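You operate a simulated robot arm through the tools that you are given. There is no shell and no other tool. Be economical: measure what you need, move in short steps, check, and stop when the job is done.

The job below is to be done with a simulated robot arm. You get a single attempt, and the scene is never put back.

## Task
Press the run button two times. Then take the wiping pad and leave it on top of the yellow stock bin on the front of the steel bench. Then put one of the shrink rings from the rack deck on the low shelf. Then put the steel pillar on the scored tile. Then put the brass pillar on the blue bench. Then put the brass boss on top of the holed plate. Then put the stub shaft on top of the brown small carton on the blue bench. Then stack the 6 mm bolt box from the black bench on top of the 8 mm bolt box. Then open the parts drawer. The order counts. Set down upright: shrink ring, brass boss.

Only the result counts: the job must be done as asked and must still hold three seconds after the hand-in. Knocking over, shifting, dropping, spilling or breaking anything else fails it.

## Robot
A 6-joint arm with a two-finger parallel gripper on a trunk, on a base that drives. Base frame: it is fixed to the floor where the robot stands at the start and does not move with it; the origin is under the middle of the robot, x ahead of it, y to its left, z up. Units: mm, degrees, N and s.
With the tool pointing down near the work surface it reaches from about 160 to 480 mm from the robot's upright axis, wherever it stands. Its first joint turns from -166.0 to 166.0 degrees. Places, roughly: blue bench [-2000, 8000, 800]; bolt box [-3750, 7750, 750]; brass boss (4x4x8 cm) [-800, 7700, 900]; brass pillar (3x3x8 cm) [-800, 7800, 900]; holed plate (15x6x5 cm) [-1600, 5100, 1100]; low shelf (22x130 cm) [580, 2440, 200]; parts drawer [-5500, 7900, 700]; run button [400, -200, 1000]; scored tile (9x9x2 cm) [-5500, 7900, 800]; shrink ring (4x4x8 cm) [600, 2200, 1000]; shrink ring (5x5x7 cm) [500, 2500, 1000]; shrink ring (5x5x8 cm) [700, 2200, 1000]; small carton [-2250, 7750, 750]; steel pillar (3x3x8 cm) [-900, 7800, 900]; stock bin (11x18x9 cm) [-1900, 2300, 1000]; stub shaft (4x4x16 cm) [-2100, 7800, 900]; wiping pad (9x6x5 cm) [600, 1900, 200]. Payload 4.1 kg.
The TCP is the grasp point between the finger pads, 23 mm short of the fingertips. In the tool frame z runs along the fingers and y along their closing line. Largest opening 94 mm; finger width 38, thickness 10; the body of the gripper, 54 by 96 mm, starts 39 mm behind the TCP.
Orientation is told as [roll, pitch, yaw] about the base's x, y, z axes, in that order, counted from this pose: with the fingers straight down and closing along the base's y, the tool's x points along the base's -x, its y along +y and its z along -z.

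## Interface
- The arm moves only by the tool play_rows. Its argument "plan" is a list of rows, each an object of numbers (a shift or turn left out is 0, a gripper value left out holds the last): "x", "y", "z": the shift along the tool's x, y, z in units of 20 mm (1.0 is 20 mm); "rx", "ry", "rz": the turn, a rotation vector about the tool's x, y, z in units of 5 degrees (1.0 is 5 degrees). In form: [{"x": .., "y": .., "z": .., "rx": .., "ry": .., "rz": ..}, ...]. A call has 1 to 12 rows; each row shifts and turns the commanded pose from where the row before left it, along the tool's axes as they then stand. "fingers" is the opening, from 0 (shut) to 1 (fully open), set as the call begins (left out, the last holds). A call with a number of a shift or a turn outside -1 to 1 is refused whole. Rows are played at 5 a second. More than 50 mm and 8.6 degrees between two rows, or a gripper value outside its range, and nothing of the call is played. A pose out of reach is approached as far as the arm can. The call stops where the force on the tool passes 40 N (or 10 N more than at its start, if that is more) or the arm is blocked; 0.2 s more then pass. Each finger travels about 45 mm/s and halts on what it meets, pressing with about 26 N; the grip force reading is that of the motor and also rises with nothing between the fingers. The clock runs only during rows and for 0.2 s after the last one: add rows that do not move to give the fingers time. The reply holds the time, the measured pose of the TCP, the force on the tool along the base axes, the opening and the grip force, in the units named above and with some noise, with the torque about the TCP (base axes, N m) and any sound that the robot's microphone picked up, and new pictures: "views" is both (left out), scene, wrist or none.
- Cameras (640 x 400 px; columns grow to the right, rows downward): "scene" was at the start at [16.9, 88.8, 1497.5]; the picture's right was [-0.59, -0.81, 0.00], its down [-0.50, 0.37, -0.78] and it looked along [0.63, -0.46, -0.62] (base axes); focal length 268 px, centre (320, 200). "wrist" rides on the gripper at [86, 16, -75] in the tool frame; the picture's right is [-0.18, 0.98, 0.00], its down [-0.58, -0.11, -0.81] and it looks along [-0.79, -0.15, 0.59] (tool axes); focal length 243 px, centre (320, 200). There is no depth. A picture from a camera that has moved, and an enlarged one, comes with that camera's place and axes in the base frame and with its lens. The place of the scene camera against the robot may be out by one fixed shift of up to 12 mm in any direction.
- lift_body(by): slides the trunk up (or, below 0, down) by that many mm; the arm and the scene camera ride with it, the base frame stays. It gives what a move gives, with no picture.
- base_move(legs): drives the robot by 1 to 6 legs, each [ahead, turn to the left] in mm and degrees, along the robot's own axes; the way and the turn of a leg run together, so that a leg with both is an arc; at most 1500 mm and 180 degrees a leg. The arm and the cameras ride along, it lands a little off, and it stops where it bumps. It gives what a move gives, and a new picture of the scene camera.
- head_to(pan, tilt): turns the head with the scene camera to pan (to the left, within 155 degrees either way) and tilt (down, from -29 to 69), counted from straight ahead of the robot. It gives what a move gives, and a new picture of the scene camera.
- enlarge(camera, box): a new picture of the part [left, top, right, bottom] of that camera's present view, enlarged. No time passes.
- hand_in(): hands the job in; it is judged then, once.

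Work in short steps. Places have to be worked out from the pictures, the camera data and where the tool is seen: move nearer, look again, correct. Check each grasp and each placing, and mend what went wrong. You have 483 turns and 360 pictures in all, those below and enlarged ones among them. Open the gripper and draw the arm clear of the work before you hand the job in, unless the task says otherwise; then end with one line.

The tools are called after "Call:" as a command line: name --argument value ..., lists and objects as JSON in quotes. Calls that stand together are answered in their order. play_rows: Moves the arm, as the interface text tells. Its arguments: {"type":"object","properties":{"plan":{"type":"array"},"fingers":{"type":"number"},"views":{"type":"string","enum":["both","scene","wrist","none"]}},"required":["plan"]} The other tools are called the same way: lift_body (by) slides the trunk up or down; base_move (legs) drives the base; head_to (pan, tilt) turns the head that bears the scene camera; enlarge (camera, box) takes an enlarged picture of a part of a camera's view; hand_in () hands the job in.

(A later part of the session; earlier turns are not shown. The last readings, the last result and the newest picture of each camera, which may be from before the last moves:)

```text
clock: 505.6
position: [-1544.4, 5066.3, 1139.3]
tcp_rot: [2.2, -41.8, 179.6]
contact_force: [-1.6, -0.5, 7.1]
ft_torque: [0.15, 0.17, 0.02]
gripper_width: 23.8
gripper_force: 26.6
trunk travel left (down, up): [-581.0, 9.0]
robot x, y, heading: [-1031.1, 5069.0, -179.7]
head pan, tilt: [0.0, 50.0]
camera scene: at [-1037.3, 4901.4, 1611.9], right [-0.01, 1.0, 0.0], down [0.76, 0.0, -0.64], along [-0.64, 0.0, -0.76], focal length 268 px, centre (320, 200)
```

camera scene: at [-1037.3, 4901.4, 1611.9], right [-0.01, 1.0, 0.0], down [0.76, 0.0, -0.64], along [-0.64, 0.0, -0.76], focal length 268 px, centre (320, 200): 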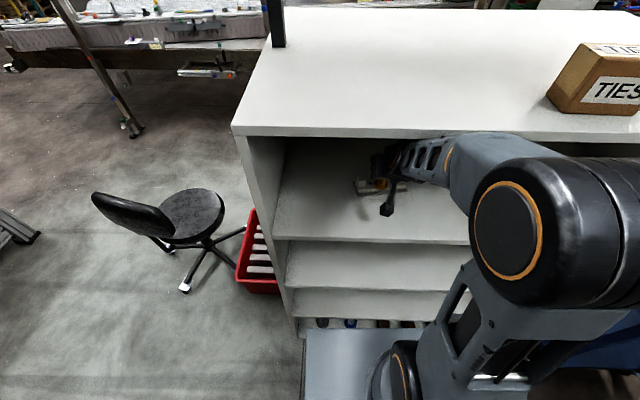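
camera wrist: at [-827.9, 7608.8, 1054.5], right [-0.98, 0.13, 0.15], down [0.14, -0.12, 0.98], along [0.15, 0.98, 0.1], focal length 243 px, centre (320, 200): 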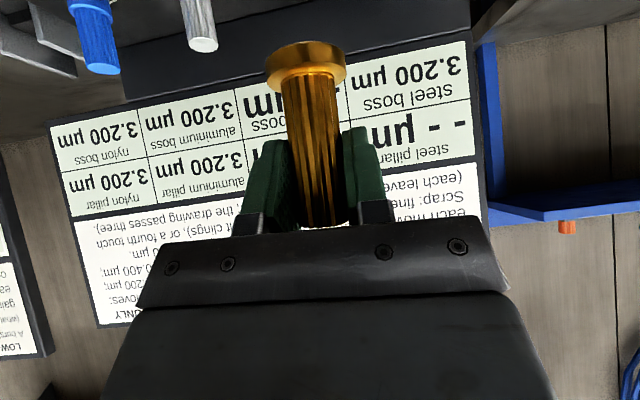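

The forearm's top touches the panel edge, pressing the boss lightly onto the plate. I back off a little to relieve it and check the plate.

Call:
base_move --legs '[[-15, 0]]'

Call:
enlarge --camera "wrist" --box '[160, 0, 480, 200]'

```text
clock: 506.4
position: [-1529.5, 5067.4, 1139.5]
tcp_rot: [2.3, -41.8, 179.6]
contact_force: [1.0, 0.7, 2.0]
ft_torque: [0.11, -0.08, 0.0]
gripper_width: 23.7
gripper_force: 25.7
trunk travel left (down, up): [-581.0, 9.0]
robot x, y, heading: [-1014.1, 5068.8, -179.9]
head pan, tilt: [0.0, 50.0]
camera scene: at [-1023.5, 4901.5, 1611.9], right [-0.01, 1.0, 0.0], down [0.77, 0.0, -0.64], along [-0.64, 0.0, -0.77], focal length 268 px, centre (320, 200)
```

scene: 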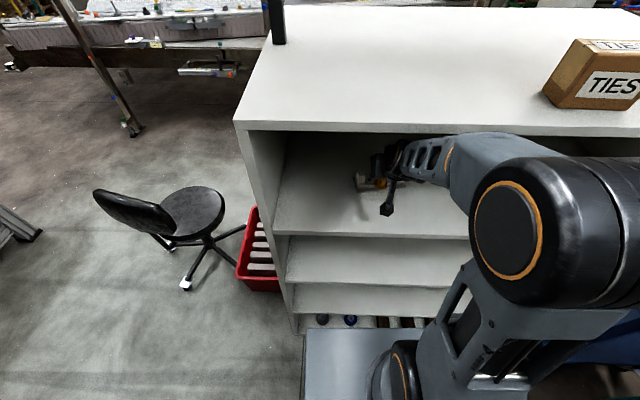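

```text
2.00 times, centred on (320, 100) of wrist
camera zoom: at [-1417.1, 5051.5, 1137.3], right [-0.12, -0.98, 0.15], down [0.1, 0.14, 0.98], along [-0.99, 0.13, 0.08], focal length 485 px, centre (320, 400)
```

zoom: 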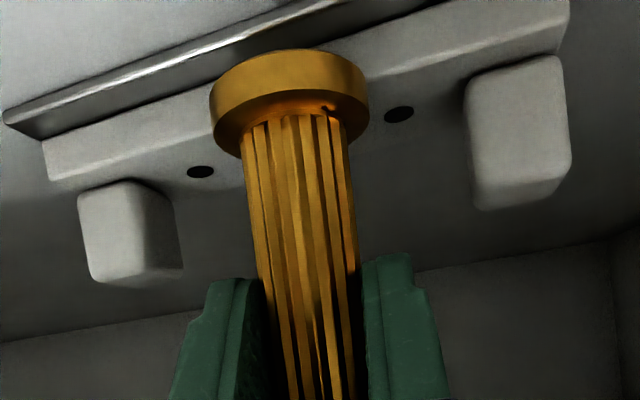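

Still a light upward force; I raise the hand 6 mm, watching the force.

Call:
play_rows --plan '[{"x": -0.1, "z": -0.11}, {"x": -0.1, "z": -0.11}, {}]' --views "none"

```text
clock: 507.2
position: [-1531.7, 5066.3, 1144.2]
tcp_rot: [2.3, -41.7, 179.6]
contact_force: [-0.5, 0.0, -3.9]
ft_torque: [0.01, -0.04, -0.01]
gripper_width: 23.6
gripper_force: 26.1
trunk travel left (down, up): [-581.0, 9.0]
robot x, y, heading: [-1018.0, 5070.9, -179.9]
head pan, tilt: [0.0, 50.0]
```

Free. Contact height of the plate is TCP ≈1140. I back out, lower the trunk by 160 mm and raise the hand with the arm the same amount so that the forearm runs lower.

Call:
base_move --legs '[[-160, 0]]'

Call:
lift_body --by -160

Call:
play_rows --plan '[{"x": -0.67, "z": -0.745}, {"x": -0.67, "z": -0.745}, {"x": -0.67, "z": -0.745}, {"x": -0.67, "z": -0.745}, {"x": -0.67, "z": -0.745}, {"x": -0.67, "z": -0.745}, {"x": -0.67, "z": -0.745}, {"x": -0.67, "z": -0.745}, {}]' --views "scene"

```text
clock: 508.6
position: [-1369.8, 5067.0, 1144.2]
tcp_rot: [2.3, -41.7, 179.5]
contact_force: [0.7, 0.2, -3.7]
ft_torque: [-0.01, 0.0, 0.04]
gripper_width: 23.7
gripper_force: 25.7
trunk travel left (down, up): [-581.0, 9.0]
robot x, y, heading: [-856.3, 5068.8, -179.9]
head pan, tilt: [0.0, 50.0]
camera scene: at [-863.1, 4902.3, 1611.9], right [0.0, 1.0, 0.0], down [0.77, 0.0, -0.64], along [-0.64, 0.0, -0.77], focal length 268 px, centre (320, 200)
```

scene: 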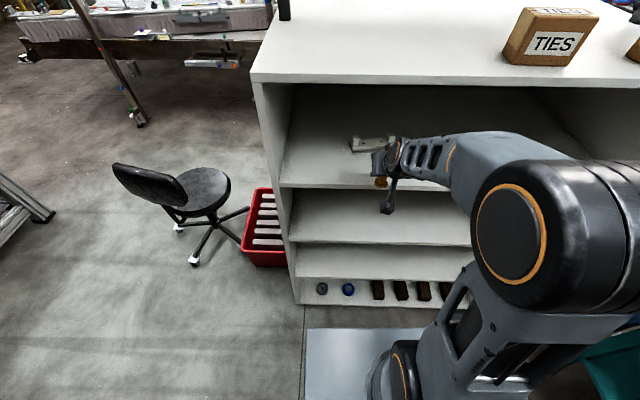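

```text
clock: 509.5
position: [-1373.2, 5068.4, 1096.4]
tcp_rot: [2.0, -44.1, 179.6]
contact_force: [9.1, 0.1, 21.5]
ft_torque: [0.38, 0.0, -0.15]
gripper_width: 23.7
gripper_force: 25.5
trunk travel left (down, up): [-519.0, 71.0]
robot x, y, heading: [-852.9, 5071.0, -179.6]
head pan, tilt: [0.0, 50.0]
stopped: the force on the tool passed its limit at 96 N (the readings are from after the stop); the commanded pose is now the measured one
```

```text
clock: 511.5
position: [-1372.2, 5073.5, 1253.3]
tcp_rot: [2.0, -43.4, 179.7]
contact_force: [0.7, -0.2, -3.4]
ft_torque: [-0.02, -0.02, 0.03]
gripper_width: 24.1
gripper_force: 26.3
trunk travel left (down, up): [-519.0, 71.0]
robot x, y, heading: [-855.2, 5070.2, -180.0]
head pan, tilt: [0.0, 50.0]
camera scene: at [-864.0, 4902.3, 1549.7], right [0.0, 1.0, 0.0], down [0.77, 0.0, -0.64], along [-0.64, 0.0, -0.77], focal length 268 px, centre (320, 200)
```

scene: 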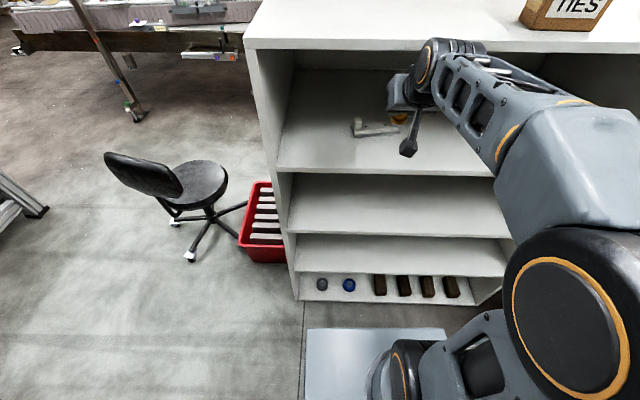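

The boss clipped the shelf edge while lowering. I check how it sits in the fingers now.

Call:
enlarge --camera "wrist" --box '[160, 0, 480, 200]'

Call:
enlarge --camera "scene" --box '[340, 30, 480, 170]'

```text
2.00 times, centred on (320, 100) of wrist
camera zoom: at [-1258.1, 5057.8, 1248.3], right [-0.12, -0.98, 0.15], down [0.13, 0.14, 0.98], along [-0.98, 0.13, 0.11], focal length 485 px, centre (320, 400)
```

zoom: 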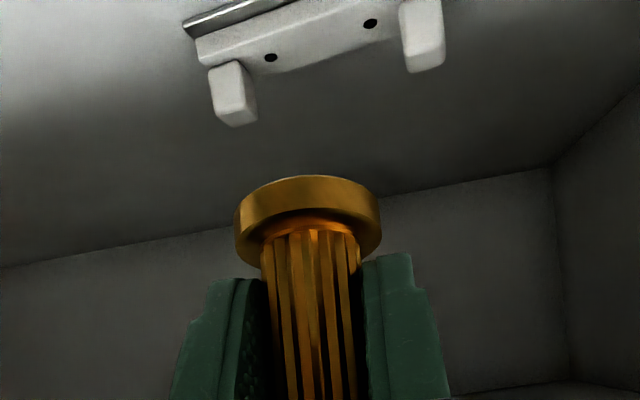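

```text
2.86 times, centred on (410, 100) of scene
camera zoom: at [-864.0, 4902.3, 1549.7], right [0.0, 1.0, 0.0], down [0.77, 0.0, -0.64], along [-0.64, 0.0, -0.77], focal length 764 px, centre (63, 486)
```

zoom: 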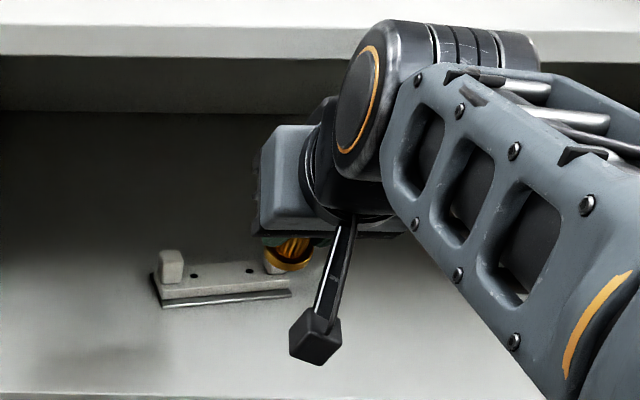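

The boss slid up in the grip. I zoom further to judge whether it is still upright.

Call:
enlarge --camera "scene" --box '[385, 95, 425, 135]'

Call:
enlarge --camera "wrist" --box '[260, 70, 380, 150]'

```text
10.00 times, centred on (405, 115) of scene
camera zoom: at [-864.0, 4902.3, 1549.7], right [0.0, 1.0, 0.0], down [0.77, 0.0, -0.64], along [-0.64, 0.0, -0.77], focal length 2675 px, centre (-530, 1050)
```

zoom: 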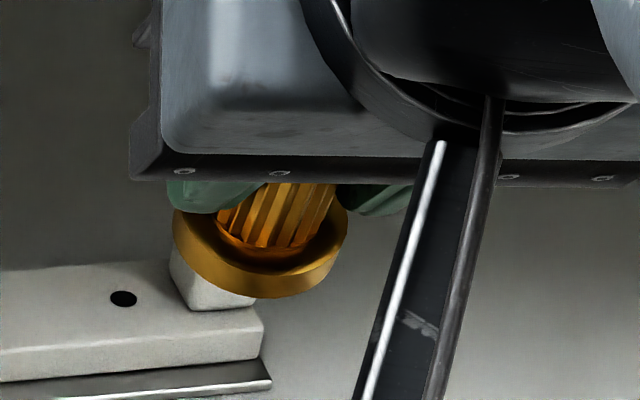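

```text
5.00 times, centred on (320, 110) of wrist
camera zoom: at [-1258.1, 5057.8, 1248.3], right [-0.12, -0.98, 0.15], down [0.13, 0.14, 0.98], along [-0.98, 0.13, 0.11], focal length 1213 px, centre (320, 650)
```

zoom: 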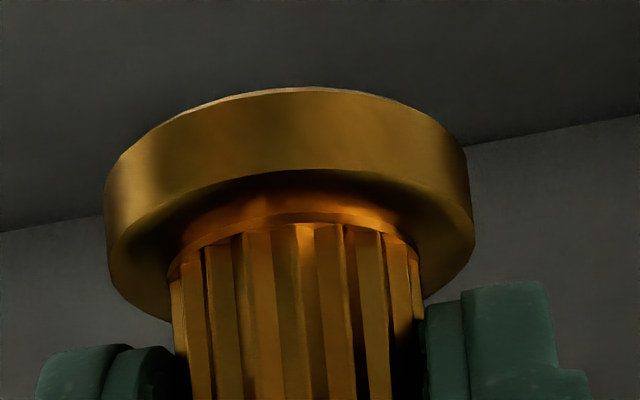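

The boss slid up ~10 mm and leans ~10° toward the robot. I can compensate by reducing the hand tilt by 10°. I back off 80 mm, lower the trunk 120 (hand stays higher by arm), and correct the tilt.

Call:
base_move --legs '[[-100, 0]]'

Call:
play_rows --plan '[{"ry": 1}, {"ry": 1}, {}]' --views "none"

Call:
lift_body --by -110

Call:
enlarge --camera "wrist" --box '[240, 70, 400, 170]'

Call:
head_to --pan 0 --tilt 30

```text
clock: 512.7
position: [-1269.2, 5072.6, 1251.6]
tcp_rot: [2.1, -43.6, 179.6]
contact_force: [0.6, 0.6, -3.2]
ft_torque: [-0.01, -0.02, 0.03]
gripper_width: 23.5
gripper_force: 26.4
trunk travel left (down, up): [-519.0, 71.0]
robot x, y, heading: [-752.2, 5073.2, -179.7]
head pan, tilt: [0.0, 50.0]
camera scene: at [-761.9, 4902.8, 1549.7], right [-0.01, 1.0, 0.0], down [0.77, 0.0, -0.64], along [-0.64, 0.0, -0.77], focal length 268 px, centre (320, 200)
```

scene: 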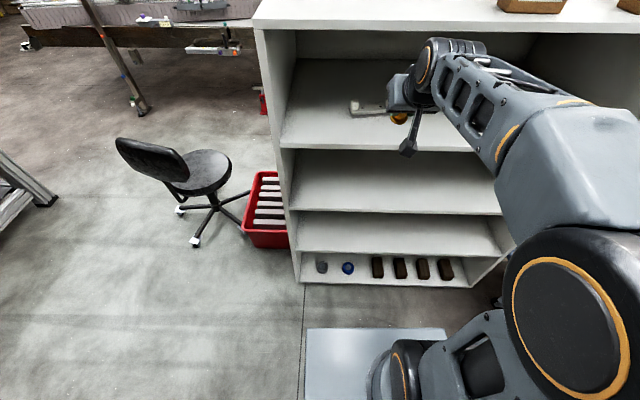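

```text
clock: 513.5
position: [-1270.9, 5073.6, 1253.1]
tcp_rot: [1.8, -33.4, -179.9]
contact_force: [-0.2, -0.2, -3.7]
ft_torque: [0.01, 0.0, -0.01]
gripper_width: 23.4
gripper_force: 25.7
trunk travel left (down, up): [-519.0, 71.0]
robot x, y, heading: [-757.3, 5069.4, -179.8]
head pan, tilt: [0.0, 50.0]
```

```text
clock: 514.9
position: [-1270.6, 5073.1, 1143.2]
tcp_rot: [1.9, -33.4, -179.9]
contact_force: [0.1, 0.9, -4.5]
ft_torque: [0.03, 0.03, 0.02]
gripper_width: 23.9
gripper_force: 26.3
trunk travel left (down, up): [-409.0, 181.0]
robot x, y, heading: [-752.2, 5071.2, -179.9]
head pan, tilt: [0.0, 50.0]
```

```text
4.00 times, centred on (320, 120) of wrist
camera zoom: at [-1157.9, 5058.5, 1158.0], right [-0.13, -0.98, 0.13], down [-0.04, 0.14, 0.99], along [-0.99, 0.13, -0.06], focal length 970 px, centre (320, 520)
```

zoom: 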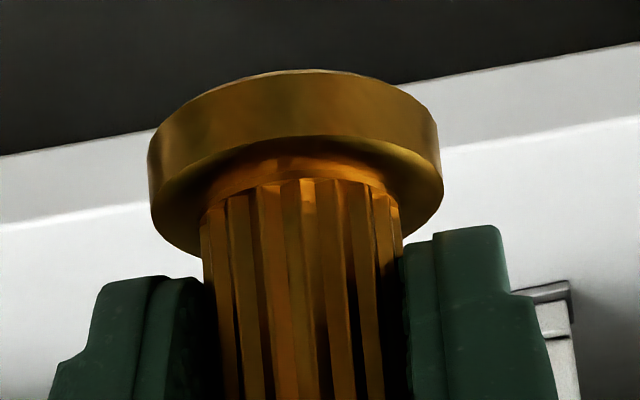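

```text
clock: 515.7
position: [-1268.6, 5071.7, 1143.0]
tcp_rot: [2.0, -33.3, -179.9]
contact_force: [-0.9, -0.4, -3.5]
ft_torque: [-0.01, 0.03, -0.02]
gripper_width: 23.7
gripper_force: 25.8
trunk travel left (down, up): [-409.0, 181.0]
robot x, y, heading: [-752.8, 5070.3, -179.5]
head pan, tilt: [0.0, 30.0]
camera scene: at [-776.3, 4902.7, 1469.1], right [-0.01, 1.0, 0.0], down [0.5, 0.0, -0.87], along [-0.87, 0.0, -0.5], focal length 268 px, centre (320, 200)
```

scene: 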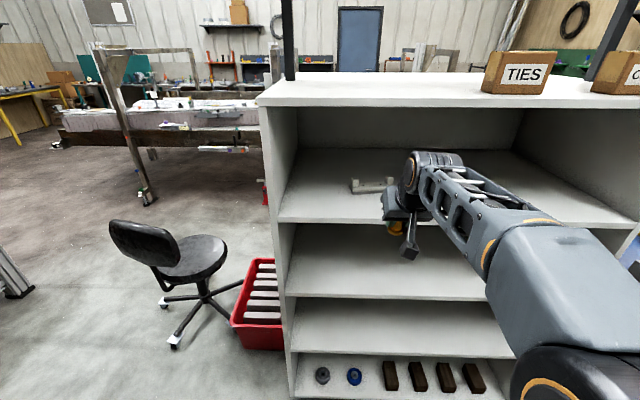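

The forearm now runs lower and the boss looks upright within a few degrees. I trim (tilt −2°, y −6 mm) and drive 200 mm in, then check.

Call:
play_rows --plan '[{"ry": -0.4, "y": 0.3}, {}]' --views "none"

Call:
base_move --legs '[[200, 0]]'

Call:
enlarge --camera "wrist" --box '[160, 0, 480, 200]'

```text
clock: 516.3
position: [-1270.8, 5066.3, 1143.3]
tcp_rot: [1.9, -35.4, -180.0]
contact_force: [0.0, -0.3, -3.3]
ft_torque: [0.03, -0.05, 0.01]
gripper_width: 23.7
gripper_force: 26.0
trunk travel left (down, up): [-409.0, 181.0]
robot x, y, heading: [-752.7, 5071.4, -179.9]
head pan, tilt: [0.0, 30.0]
```

```text
clock: 517.9
position: [-1471.0, 5066.6, 1143.1]
tcp_rot: [2.0, -35.4, 179.9]
contact_force: [0.3, -0.1, -3.1]
ft_torque: [-0.02, -0.04, 0.01]
gripper_width: 23.8
gripper_force: 26.3
trunk travel left (down, up): [-409.0, 181.0]
robot x, y, heading: [-955.3, 5070.9, -179.8]
head pan, tilt: [0.0, 30.0]
camera scene: at [-978.2, 4901.9, 1469.2], right [0.0, 1.0, 0.0], down [0.5, 0.0, -0.87], along [-0.87, 0.0, -0.5], focal length 268 px, centre (320, 200)
```

scene: 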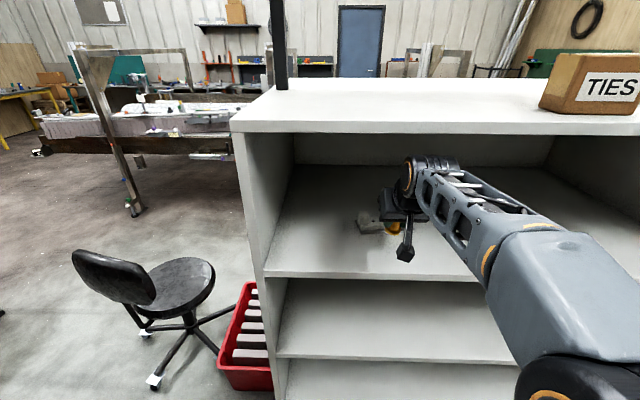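

```text
2.00 times, centred on (320, 100) of wrist
camera zoom: at [-1359.1, 5051.8, 1154.2], right [-0.13, -0.98, 0.13], down [-0.01, 0.14, 0.99], along [-0.99, 0.13, -0.03], focal length 485 px, centre (320, 400)
```

zoom: 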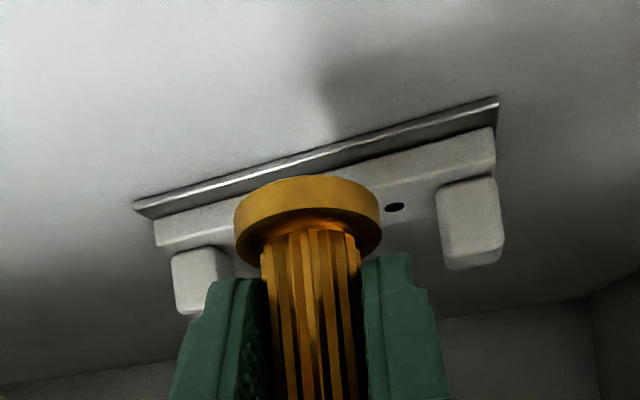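

Alignment is good: hole line at x≈-1566. I drive 80 mm more and check.

Call:
base_move --legs '[[80, 0]]'

Call:
enlarge --camera "wrist" --box '[160, 0, 480, 200]'

Call:
enlarge --camera "scene" --box '[320, 100, 560, 260]'

```text
clock: 519.0
position: [-1553.2, 5065.5, 1143.0]
tcp_rot: [2.0, -35.4, 180.0]
contact_force: [-0.1, -0.1, -4.0]
ft_torque: [0.01, 0.03, 0.01]
gripper_width: 23.5
gripper_force: 25.7
trunk travel left (down, up): [-409.0, 181.0]
robot x, y, heading: [-1035.6, 5068.7, -179.7]
head pan, tilt: [0.0, 30.0]
camera scene: at [-1058.9, 4901.5, 1469.2], right [0.0, 1.0, 0.0], down [0.5, 0.0, -0.87], along [-0.87, 0.0, -0.5], focal length 268 px, centre (320, 200)
```

scene: 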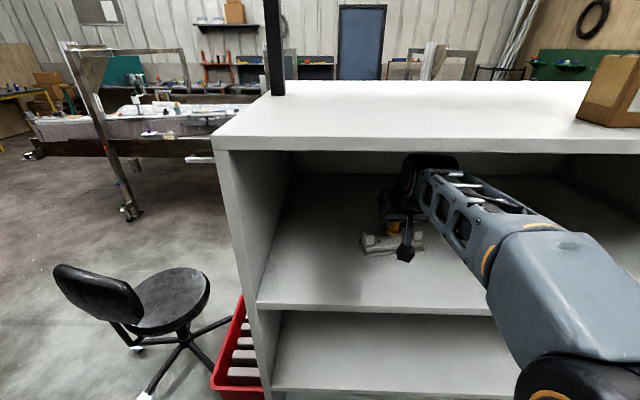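

```text
2.00 times, centred on (320, 100) of wrist
camera zoom: at [-1439.9, 5051.2, 1154.0], right [-0.13, -0.98, 0.13], down [-0.01, 0.14, 0.99], along [-0.99, 0.13, -0.03], focal length 485 px, centre (320, 400)
```

zoom: 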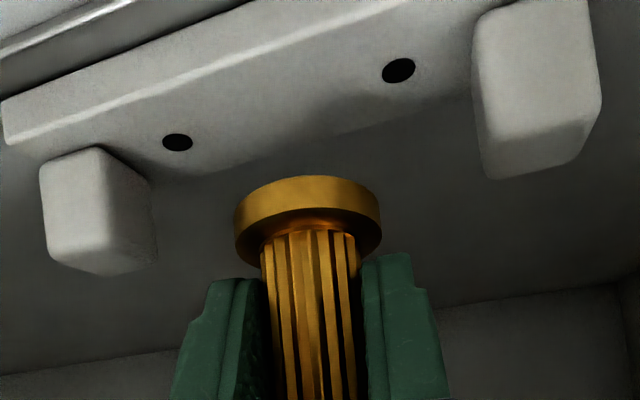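

```text
2.50 times, centred on (440, 180) of scene
camera zoom: at [-1058.9, 4901.5, 1469.2], right [0.0, 1.0, 0.0], down [0.5, 0.0, -0.87], along [-0.87, 0.0, -0.5], focal length 669 px, centre (20, 250)
```

zoom: 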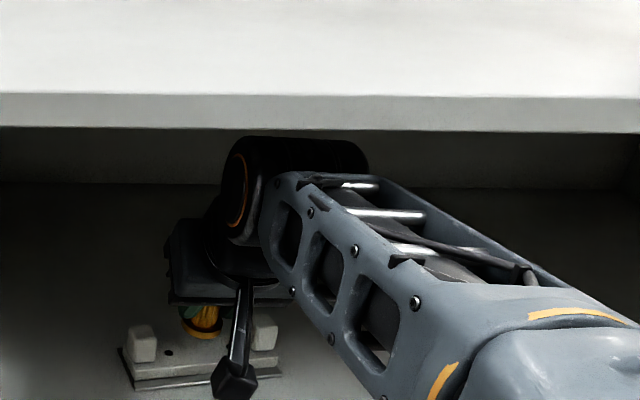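

Mid-hole at (-1565,5065). I move 12 mm forward and lower 8 mm, then creep down to contact.

Call:
play_rows --plan '[{"x": -0.49, "z": 0.35}, {"x": 0.23, "z": 0.33}, {}]' --views "none"

Call:
play_rows --plan '[{"x": 0.06, "z": 0.08}, {"x": 0.06, "z": 0.08}, {}]' --views "none"

Call:
enlarge --camera "wrist" --box '[160, 0, 480, 200]'

```text
clock: 519.8
position: [-1563.6, 5066.6, 1133.1]
tcp_rot: [2.0, -35.5, 179.9]
contact_force: [-0.3, 0.2, -2.9]
ft_torque: [-0.04, 0.03, 0.04]
gripper_width: 23.7
gripper_force: 26.4
trunk travel left (down, up): [-409.0, 181.0]
robot x, y, heading: [-1037.4, 5069.2, -179.8]
head pan, tilt: [0.0, 30.0]
```

```text
clock: 520.6
position: [-1564.3, 5064.8, 1130.5]
tcp_rot: [1.9, -35.3, 180.0]
contact_force: [0.2, -1.3, -2.0]
ft_torque: [-0.01, -0.02, -0.02]
gripper_width: 23.6
gripper_force: 26.1
trunk travel left (down, up): [-409.0, 181.0]
robot x, y, heading: [-1037.1, 5067.5, -179.8]
head pan, tilt: [0.0, 30.0]
```

```text
2.00 times, centred on (320, 100) of wrist
camera zoom: at [-1451.6, 5050.8, 1141.9], right [-0.13, -0.98, 0.13], down [-0.01, 0.14, 0.99], along [-0.99, 0.13, -0.03], focal length 485 px, centre (320, 400)
```

zoom: 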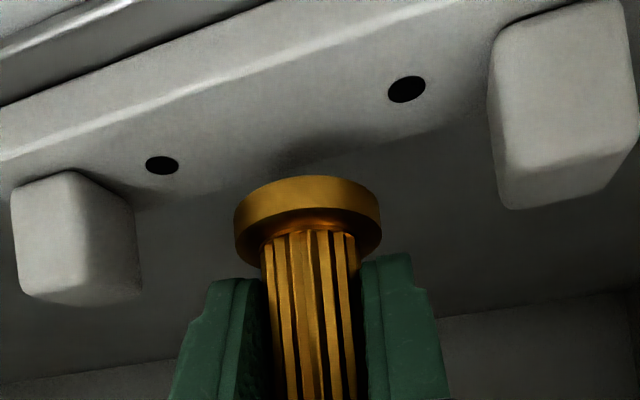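

Call:
play_rows --plan '[{"x": 0.06, "z": 0.08}, {"x": 0.06, "z": 0.08}, {"x": 0.06, "z": 0.08}, {"x": 0.06, "z": 0.08}]' --views "none"

Call:
play_rows --plan '[{"x": 0.06, "z": 0.08}, {"x": 0.06, "z": 0.08}, {"x": 0.06, "z": 0.08}]' --views "none"

Call:
enlarge --camera "wrist" --box '[160, 0, 480, 200]'

```text
clock: 521.6
position: [-1564.4, 5064.3, 1121.2]
tcp_rot: [1.9, -35.4, 180.0]
contact_force: [-0.2, 0.0, -4.3]
ft_torque: [0.0, -0.03, 0.01]
gripper_width: 23.4
gripper_force: 25.9
trunk travel left (down, up): [-409.0, 181.0]
robot x, y, heading: [-1034.6, 5070.5, -179.9]
head pan, tilt: [0.0, 30.0]
```

```text
clock: 522.4
position: [-1564.5, 5064.1, 1117.3]
tcp_rot: [1.9, -35.4, 180.0]
contact_force: [0.5, 0.3, -2.9]
ft_torque: [-0.03, -0.04, 0.0]
gripper_width: 23.9
gripper_force: 26.0
trunk travel left (down, up): [-409.0, 181.0]
robot x, y, heading: [-1036.2, 5070.2, -179.7]
head pan, tilt: [0.0, 30.0]
```

```text
2.00 times, centred on (320, 100) of wrist
camera zoom: at [-1451.0, 5050.2, 1128.0], right [-0.13, -0.98, 0.13], down [-0.01, 0.14, 0.99], along [-0.99, 0.13, -0.03], focal length 485 px, centre (320, 400)
```

zoom: 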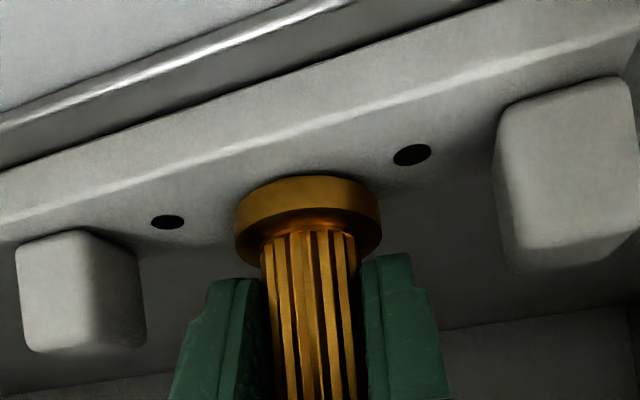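

Almost touching, centred between the holes. Continue.

Call:
play_rows --plan '[{"x": 0.06, "z": 0.08}, {"x": 0.06, "z": 0.08}]' --views "none"

Call:
play_rows --plan '[{"x": 0.06, "z": 0.08}, {"x": 0.06, "z": 0.08}]' --views "none"

Call:
enlarge --camera "wrist" --box '[160, 0, 480, 200]'

```text
clock: 523.0
position: [-1562.8, 5064.3, 1115.7]
tcp_rot: [2.0, -35.8, 180.0]
contact_force: [-2.4, 0.8, 15.3]
ft_torque: [0.11, -0.12, 0.03]
gripper_width: 23.7
gripper_force: 25.9
trunk travel left (down, up): [-409.0, 181.0]
robot x, y, heading: [-1039.4, 5068.9, -180.1]
head pan, tilt: [0.0, 30.0]
```

```text
clock: 523.7
position: [-1563.4, 5065.2, 1115.3]
tcp_rot: [1.9, -36.5, -180.1]
contact_force: [1.6, -0.9, 11.7]
ft_torque: [0.1, -0.22, 0.01]
gripper_width: 23.8
gripper_force: 25.9
trunk travel left (down, up): [-409.0, 181.0]
robot x, y, heading: [-1036.7, 5070.8, -179.8]
head pan, tilt: [0.0, 30.0]
stopped in row 2: the force on the tool passed its limit at 41 N (the readings are from after the stop); the commanded pose is now the measured one
```

```text
2.00 times, centred on (320, 100) of wrist
camera zoom: at [-1451.2, 5050.1, 1125.0], right [-0.13, -0.98, 0.14], down [0.01, 0.14, 0.99], along [-0.99, 0.13, -0.01], focal length 485 px, centre (320, 400)
```

zoom: 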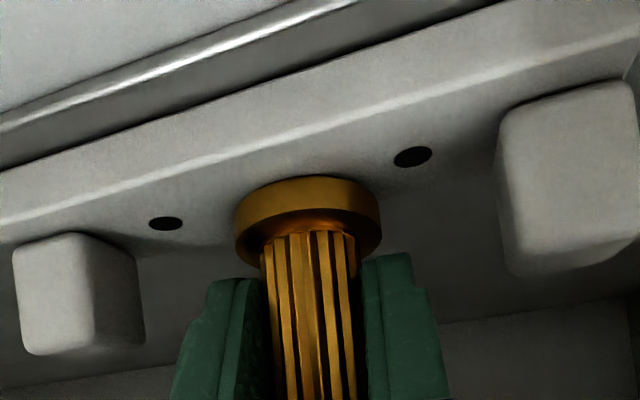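

Contact, but the perspective shows the boss ~13 mm too far back on the narrow plate (its front rim should be flush with the plate's front edge). I lift 5 mm, move 13 mm toward the robot and check.

Call:
play_rows --plan '[{"x": -0.15, "z": -0.2}, {"x": 0.53, "z": -0.38}, {"ry": 0.2}, {}]' --views "none"

Call:
enlarge --camera "wrist" --box '[160, 0, 480, 200]'

```text
clock: 524.7
position: [-1552.1, 5063.4, 1119.0]
tcp_rot: [1.9, -35.0, -179.9]
contact_force: [-0.5, 0.6, -3.1]
ft_torque: [0.02, 0.0, -0.02]
gripper_width: 23.5
gripper_force: 26.6
trunk travel left (down, up): [-409.0, 181.0]
robot x, y, heading: [-1037.5, 5070.5, -179.7]
head pan, tilt: [0.0, 30.0]
```

```text
2.00 times, centred on (320, 100) of wrist
camera zoom: at [-1439.3, 5050.1, 1130.5], right [-0.13, -0.98, 0.13], down [-0.01, 0.14, 0.99], along [-0.99, 0.13, -0.03], focal length 485 px, centre (320, 400)
```

zoom: 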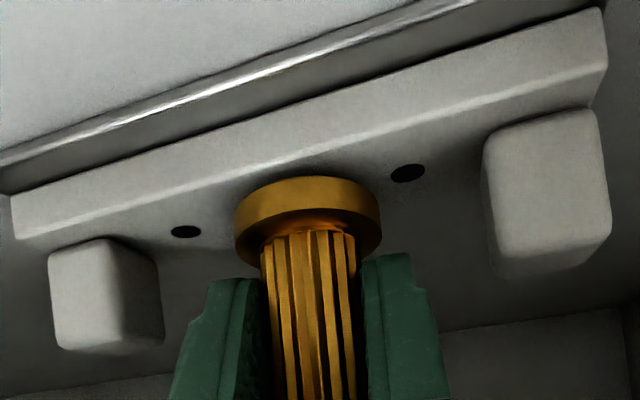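

Now flush as wanted. I lower to contact.

Call:
play_rows --plan '[{"x": 0.06, "z": 0.08}, {"x": 0.06, "z": 0.08}]' --views "none"

Call:
play_rows --plan '[{"x": 0.04, "z": 0.055}, {}]' --views "none"

Call:
enlarge --camera "wrist" --box '[160, 0, 480, 200]'

```text
clock: 525.3
position: [-1552.5, 5063.7, 1116.0]
tcp_rot: [1.8, -35.3, -180.0]
contact_force: [-1.3, 0.8, 2.4]
ft_torque: [0.03, -0.06, 0.01]
gripper_width: 23.8
gripper_force: 26.0
trunk travel left (down, up): [-409.0, 181.0]
robot x, y, heading: [-1035.1, 5069.2, -179.7]
head pan, tilt: [0.0, 30.0]
```

```text
clock: 525.9
position: [-1550.5, 5065.5, 1115.8]
tcp_rot: [1.9, -35.6, -180.0]
contact_force: [-1.8, 0.1, 15.0]
ft_torque: [0.11, -0.16, 0.01]
gripper_width: 23.7
gripper_force: 26.7
trunk travel left (down, up): [-409.0, 181.0]
robot x, y, heading: [-1041.2, 5074.4, -179.9]
head pan, tilt: [0.0, 30.0]
```

```text
2.00 times, centred on (320, 100) of wrist
camera zoom: at [-1438.6, 5050.5, 1126.8], right [-0.13, -0.98, 0.13], down [-0.01, 0.14, 0.99], along [-0.99, 0.13, -0.03], focal length 485 px, centre (320, 400)
```

zoom: 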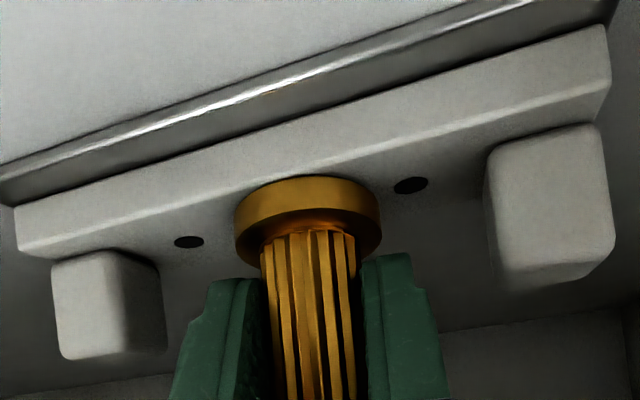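

Boss centred on the hole line and in contact. I release with a small opening and look.

Call:
play_rows --plan '[{"x": -0.02, "z": -0.03}, {}]' --views "none"

Call:
play_rows --plan '[{}, {}, {}]' --fingers 0.42 --views "wrist"

```text
clock: 526.5
position: [-1549.9, 5064.4, 1115.4]
tcp_rot: [1.8, -35.4, -179.9]
contact_force: [-4.3, 1.1, 17.9]
ft_torque: [0.11, -0.15, 0.02]
gripper_width: 23.6
gripper_force: 26.1
trunk travel left (down, up): [-409.0, 181.0]
robot x, y, heading: [-1033.7, 5071.8, -179.8]
head pan, tilt: [0.0, 30.0]
```

```text
clock: 527.3
position: [-1548.9, 5064.6, 1115.1]
tcp_rot: [1.8, -35.3, -179.9]
contact_force: [0.8, -5.2, 16.3]
ft_torque: [0.12, -0.08, -0.02]
gripper_width: 36.7
gripper_force: 0.2
trunk travel left (down, up): [-409.0, 181.0]
robot x, y, heading: [-1037.3, 5069.5, -180.0]
head pan, tilt: [0.0, 30.0]
camera wrist: at [-1437.9, 5049.6, 1126.5], right [-0.13, -0.98, 0.13], down [-0.01, 0.13, 0.99], along [-0.99, 0.13, -0.03], focal length 243 px, centre (320, 200)
```

wrist: 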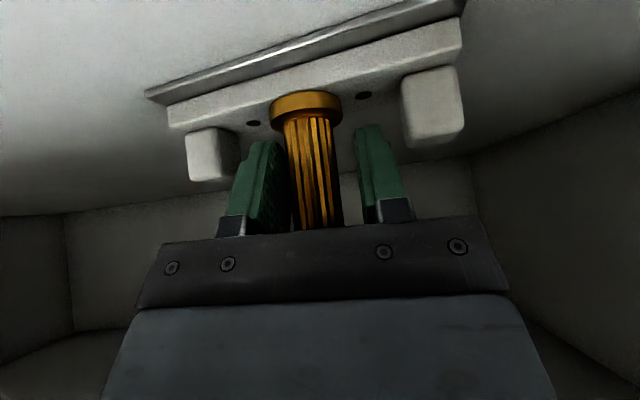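

A finger seems to touch the +y block. I narrow the opening slightly and rise straight up.

Call:
play_rows --plan '[{}, {}]' --fingers 0.34 --views "wrist"

```text
clock: 527.9
position: [-1549.2, 5064.6, 1114.0]
tcp_rot: [1.9, -35.2, -180.0]
contact_force: [0.7, 4.0, 15.4]
ft_torque: [0.37, -0.06, -0.03]
gripper_width: 33.5
gripper_force: 1.5
trunk travel left (down, up): [-409.0, 181.0]
robot x, y, heading: [-1036.5, 5071.1, -180.0]
head pan, tilt: [0.0, 30.0]
camera wrist: at [-1438.0, 5051.0, 1126.5], right [-0.13, -0.98, 0.13], down [-0.01, 0.13, 0.99], along [-0.99, 0.13, -0.03], focal length 243 px, centre (320, 200)
```

wrist: 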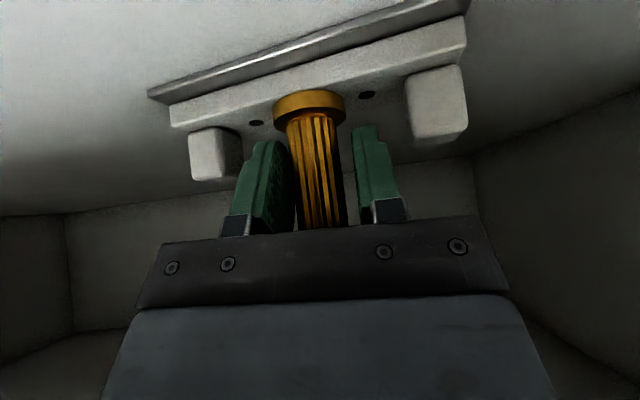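

Now I raise gently and watch the force vanish.

Call:
play_rows --plan '[{"x": -0.06, "z": -0.08}, {"x": -0.06, "z": -0.08}, {}]' --views "wrist"

```text
clock: 528.7
position: [-1551.3, 5064.3, 1117.3]
tcp_rot: [2.0, -35.1, -179.9]
contact_force: [0.7, -0.6, 0.3]
ft_torque: [0.02, 0.0, 0.02]
gripper_width: 32.1
gripper_force: 0.1
trunk travel left (down, up): [-409.0, 181.0]
robot x, y, heading: [-1037.3, 5070.8, -179.6]
head pan, tilt: [0.0, 30.0]
camera wrist: at [-1439.1, 5050.5, 1129.6], right [-0.13, -0.98, 0.13], down [-0.02, 0.14, 0.99], along [-0.99, 0.13, -0.03], focal length 243 px, centre (320, 200)
```

wrist: 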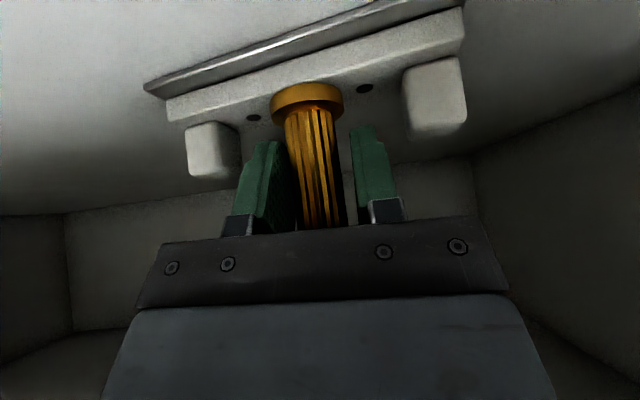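

Free. I centre the fingers around the boss (1.5 mm) and withdraw straight back by driving.

Call:
play_rows --plan '[{"y": -0.08, "x": -0.06, "z": -0.08}, {"x": -0.06, "z": -0.08}, {}]' --views "none"

Call:
base_move --legs '[[-60, 0]]'

Call:
enlarge --camera "wrist" --box '[0, 0, 640, 400]'

```text
clock: 529.5
position: [-1550.2, 5066.3, 1122.8]
tcp_rot: [1.9, -35.2, -179.9]
contact_force: [0.7, 0.1, -0.3]
ft_torque: [-0.01, -0.02, -0.02]
gripper_width: 32.2
gripper_force: 0.0
trunk travel left (down, up): [-409.0, 181.0]
robot x, y, heading: [-1039.0, 5067.0, -179.4]
head pan, tilt: [0.0, 30.0]
```

```text
clock: 530.5
position: [-1491.9, 5066.7, 1122.7]
tcp_rot: [1.9, -35.2, -180.0]
contact_force: [0.3, 0.1, 0.0]
ft_torque: [0.03, 0.02, 0.0]
gripper_width: 31.8
gripper_force: 0.0
trunk travel left (down, up): [-409.0, 181.0]
robot x, y, heading: [-975.6, 5067.4, -179.8]
head pan, tilt: [0.0, 30.0]
camera scene: at [-998.1, 4901.8, 1469.2], right [0.0, 1.0, 0.0], down [0.5, 0.0, -0.87], along [-0.87, 0.0, -0.5], focal length 268 px, centre (320, 200)
```

scene: 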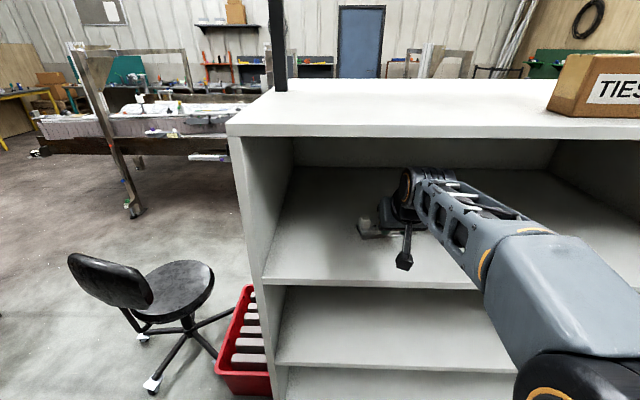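

```text
1.00 times, centred on (320, 200) of wrist (not enlarged: the box is as wide or as high as the picture)
camera zoom: at [-1379.0, 5052.7, 1134.3], right [-0.13, -0.98, 0.13], down [-0.01, 0.14, 0.99], along [-0.99, 0.13, -0.03], focal length 243 px, centre (320, 200)
```

zoom: 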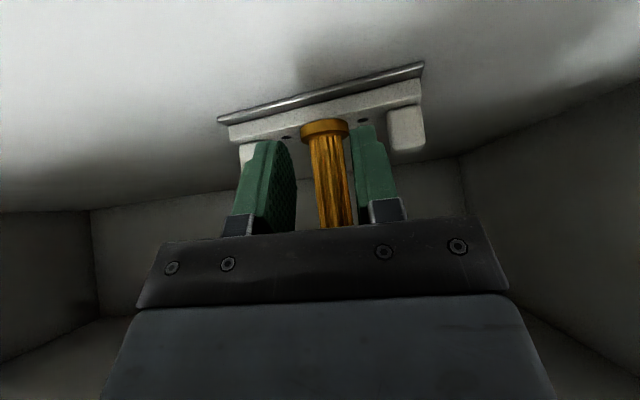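

Boss stands upright on the plate. I back out further and verify with the scene camera.

Call:
base_move --legs '[[-300, 0]]'

Call:
enlarge --camera "wrist" --box '[200, 60, 480, 220]'

Call:
enlarge --camera "scene" --box '[310, 130, 450, 230]'

```text
clock: 532.5
position: [-1190.4, 5067.0, 1122.2]
tcp_rot: [1.8, -35.3, -179.8]
contact_force: [-0.6, -0.6, 0.8]
ft_torque: [0.01, -0.01, 0.01]
gripper_width: 32.1
gripper_force: 0.1
trunk travel left (down, up): [-409.0, 181.0]
robot x, y, heading: [-676.2, 5066.6, -179.6]
head pan, tilt: [0.0, 30.0]
camera scene: at [-695.6, 4903.4, 1469.2], right [-0.01, 1.0, 0.0], down [0.5, 0.0, -0.87], along [-0.87, -0.01, -0.5], focal length 268 px, centre (320, 200)
```

scene: 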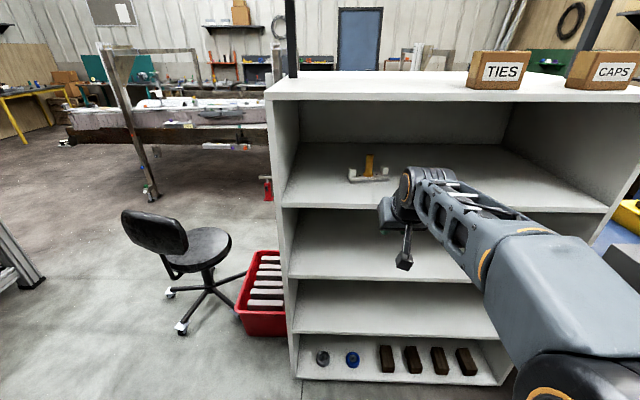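

```text
2.29 times, centred on (340, 140) of wrist
camera zoom: at [-1076.8, 5053.4, 1134.3], right [-0.13, -0.98, 0.13], down [-0.01, 0.14, 0.99], along [-0.99, 0.13, -0.03], focal length 555 px, centre (274, 337)
```

zoom: 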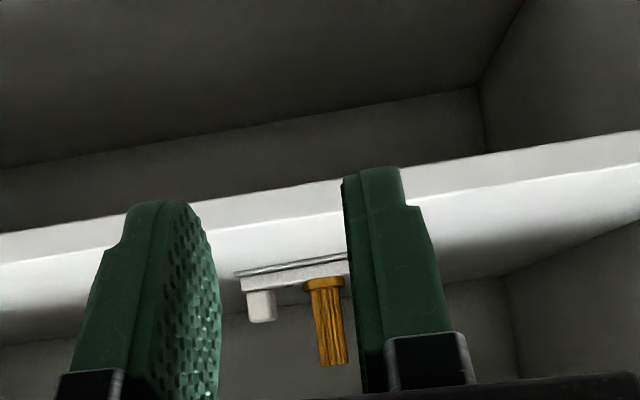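

```text
4.00 times, centred on (380, 180) of scene
camera zoom: at [-695.6, 4903.4, 1469.2], right [-0.01, 1.0, 0.0], down [0.5, 0.0, -0.87], along [-0.87, -0.01, -0.5], focal length 1070 px, centre (80, 280)
```

zoom: 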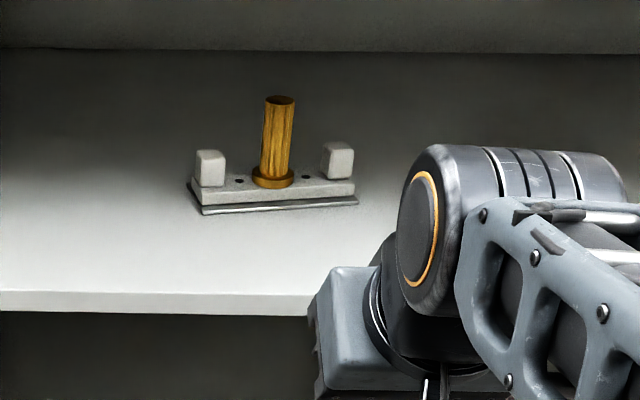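

The boss stands upright on the plate. Now I bring the hand back to pointing down, raise the trunk, and drive to the blue bench for the stub shaft.

Call:
play_rows --plan '[{"ry": 1, "x": 0.6}, {"ry": 1, "x": 0.8}, {"ry": 1, "x": 1}, {"ry": 1, "x": 1}, {"ry": 1, "x": 1}, {"ry": 1, "x": 1}, {"ry": 1, "x": 1}, {"x": 1}, {"x": 1}, {"x": 1}]' --views "none"

Call:
lift_body --by 181

Call:
base_move --legs '[[-440, 0], [0, -90], [1500, 0], [545, 0], [0, 90]]'

```text
clock: 534.7
position: [-1009.7, 5071.7, 1081.6]
tcp_rot: [1.5, -0.1, -178.8]
contact_force: [-0.1, 0.3, 0.6]
ft_torque: [0.02, -0.02, 0.01]
gripper_width: 31.8
gripper_force: 0.0
trunk travel left (down, up): [-409.0, 181.0]
robot x, y, heading: [-670.9, 5070.4, -179.4]
head pan, tilt: [0.0, 30.0]
```

```text
clock: 536.7
position: [-1009.5, 5069.7, 1263.5]
tcp_rot: [1.5, -0.2, -178.8]
contact_force: [0.2, 0.9, -0.1]
ft_torque: [0.01, 0.0, -0.03]
gripper_width: 32.0
gripper_force: 0.1
trunk travel left (down, up): [-590.0, 0.0]
robot x, y, heading: [-676.5, 5072.7, -179.5]
head pan, tilt: [0.0, 30.0]
```

```text
clock: 556.8
position: [-585.9, 7097.7, 1264.0]
tcp_rot: [1.5, -0.2, -177.9]
contact_force: [0.2, 0.2, -0.3]
ft_torque: [-0.02, -0.02, -0.01]
gripper_width: 32.1
gripper_force: 0.1
trunk travel left (down, up): [-590.0, 0.0]
robot x, y, heading: [-252.1, 7102.7, -178.5]
head pan, tilt: [0.0, 30.0]
camera scene: at [-269.2, 6935.4, 1650.2], right [-0.02, 1.0, 0.0], down [0.5, 0.01, -0.87], along [-0.87, -0.02, -0.5], focal length 268 px, centre (320, 200)
```

scene: 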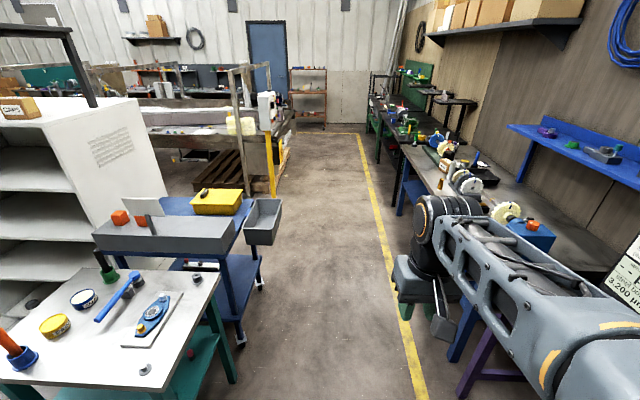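

Clear path west. I straighten and drive to x≈-2120, turn to the bench and approach.

Call:
base_move --legs '[[0, -1.5], [1500, 0], [370, 0], [0, -90], [230, 0]]'

Call:
head_to --pan 0 --tilt 45

Call:
enlarge --camera "wrist" --box '[0, 0, 640, 400]'

```text
clock: 571.7
position: [-2114.9, 7675.9, 1262.9]
tcp_rot: [1.7, -0.3, 89.8]
contact_force: [1.0, -0.3, -0.8]
ft_torque: [0.0, 0.01, 0.02]
gripper_width: 31.9
gripper_force: 0.0
trunk travel left (down, up): [-590.0, 0.0]
robot x, y, heading: [-2120.9, 7337.4, 89.1]
head pan, tilt: [0.0, 30.0]
camera scene: at [-2279.7, 7373.2, 1650.2], right [1.0, -0.02, 0.0], down [-0.01, -0.5, -0.87], along [0.02, 0.87, -0.5], focal length 268 px, centre (320, 200)
```

scene: 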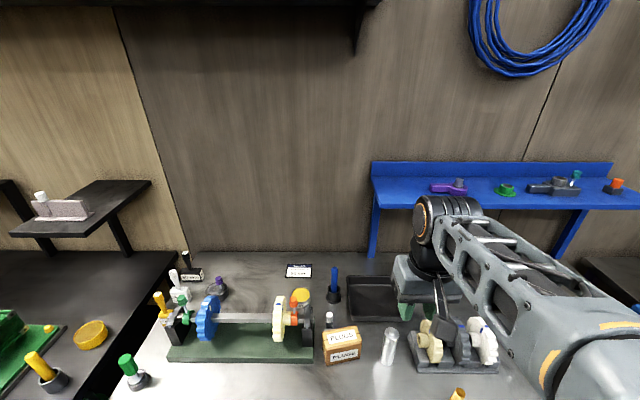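

```text
clock: 572.5
position: [-2113.8, 7674.5, 1262.6]
tcp_rot: [1.5, -0.3, 89.8]
contact_force: [-1.0, 0.1, 0.4]
ft_torque: [-0.02, -0.02, -0.01]
gripper_width: 32.1
gripper_force: 0.0
trunk travel left (down, up): [-590.0, 0.0]
robot x, y, heading: [-2120.7, 7338.1, 88.9]
head pan, tilt: [0.0, 45.0]
camera scene: at [-2279.9, 7363.2, 1627.7], right [1.0, -0.02, 0.0], down [-0.01, -0.71, -0.71], along [0.01, 0.71, -0.71], focal length 268 px, centre (320, 200)
```

scene: 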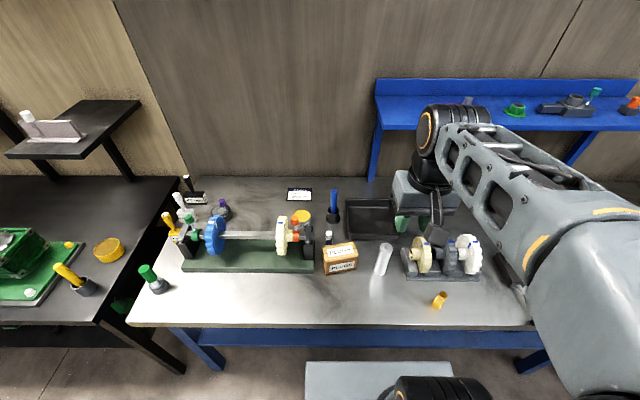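

```text
1.00 times, centred on (320, 200) of wrist (not enlarged: the box is as wide or as high as the picture)
camera zoom: at [-2130.9, 7587.8, 1337.3], right [-0.98, 0.19, 0.03], down [0.13, 0.58, 0.81], along [0.13, 0.79, -0.59], focal length 243 px, centre (320, 200)
```

zoom: 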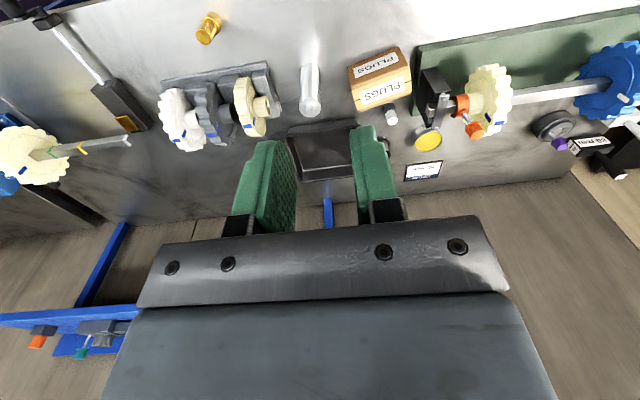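

I enlarge the scene to check the brass pillar and get the shaft and carton geometry.

Call:
enlarge --camera "scene" --box '[300, 200, 500, 330]'

Call:
enlarge --camera "wrist" --box '[180, 0, 440, 160]'

```text
3.08 times, centred on (400, 265) of scene
camera zoom: at [-2279.9, 7363.2, 1627.7], right [1.0, -0.02, 0.0], down [-0.01, -0.71, -0.71], along [0.01, 0.71, -0.71], focal length 823 px, centre (74, 0)
```

zoom: 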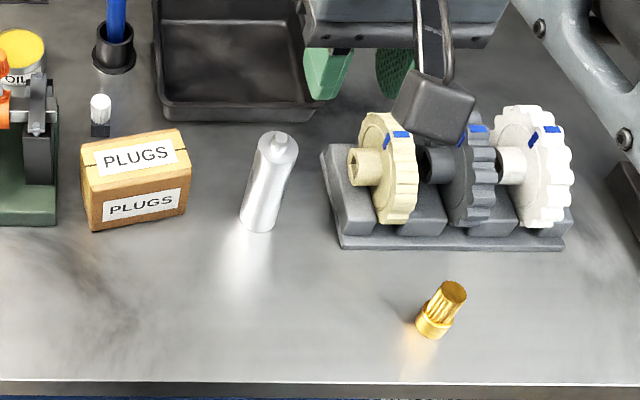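

```text
2.46 times, centred on (310, 80) of wrist
camera zoom: at [-2130.9, 7587.8, 1337.3], right [-0.98, 0.19, 0.03], down [0.13, 0.58, 0.81], along [0.13, 0.79, -0.59], focal length 597 px, centre (345, 495)
```

zoom: 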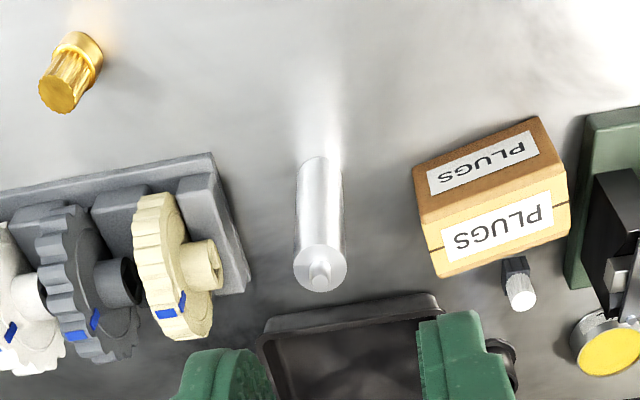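

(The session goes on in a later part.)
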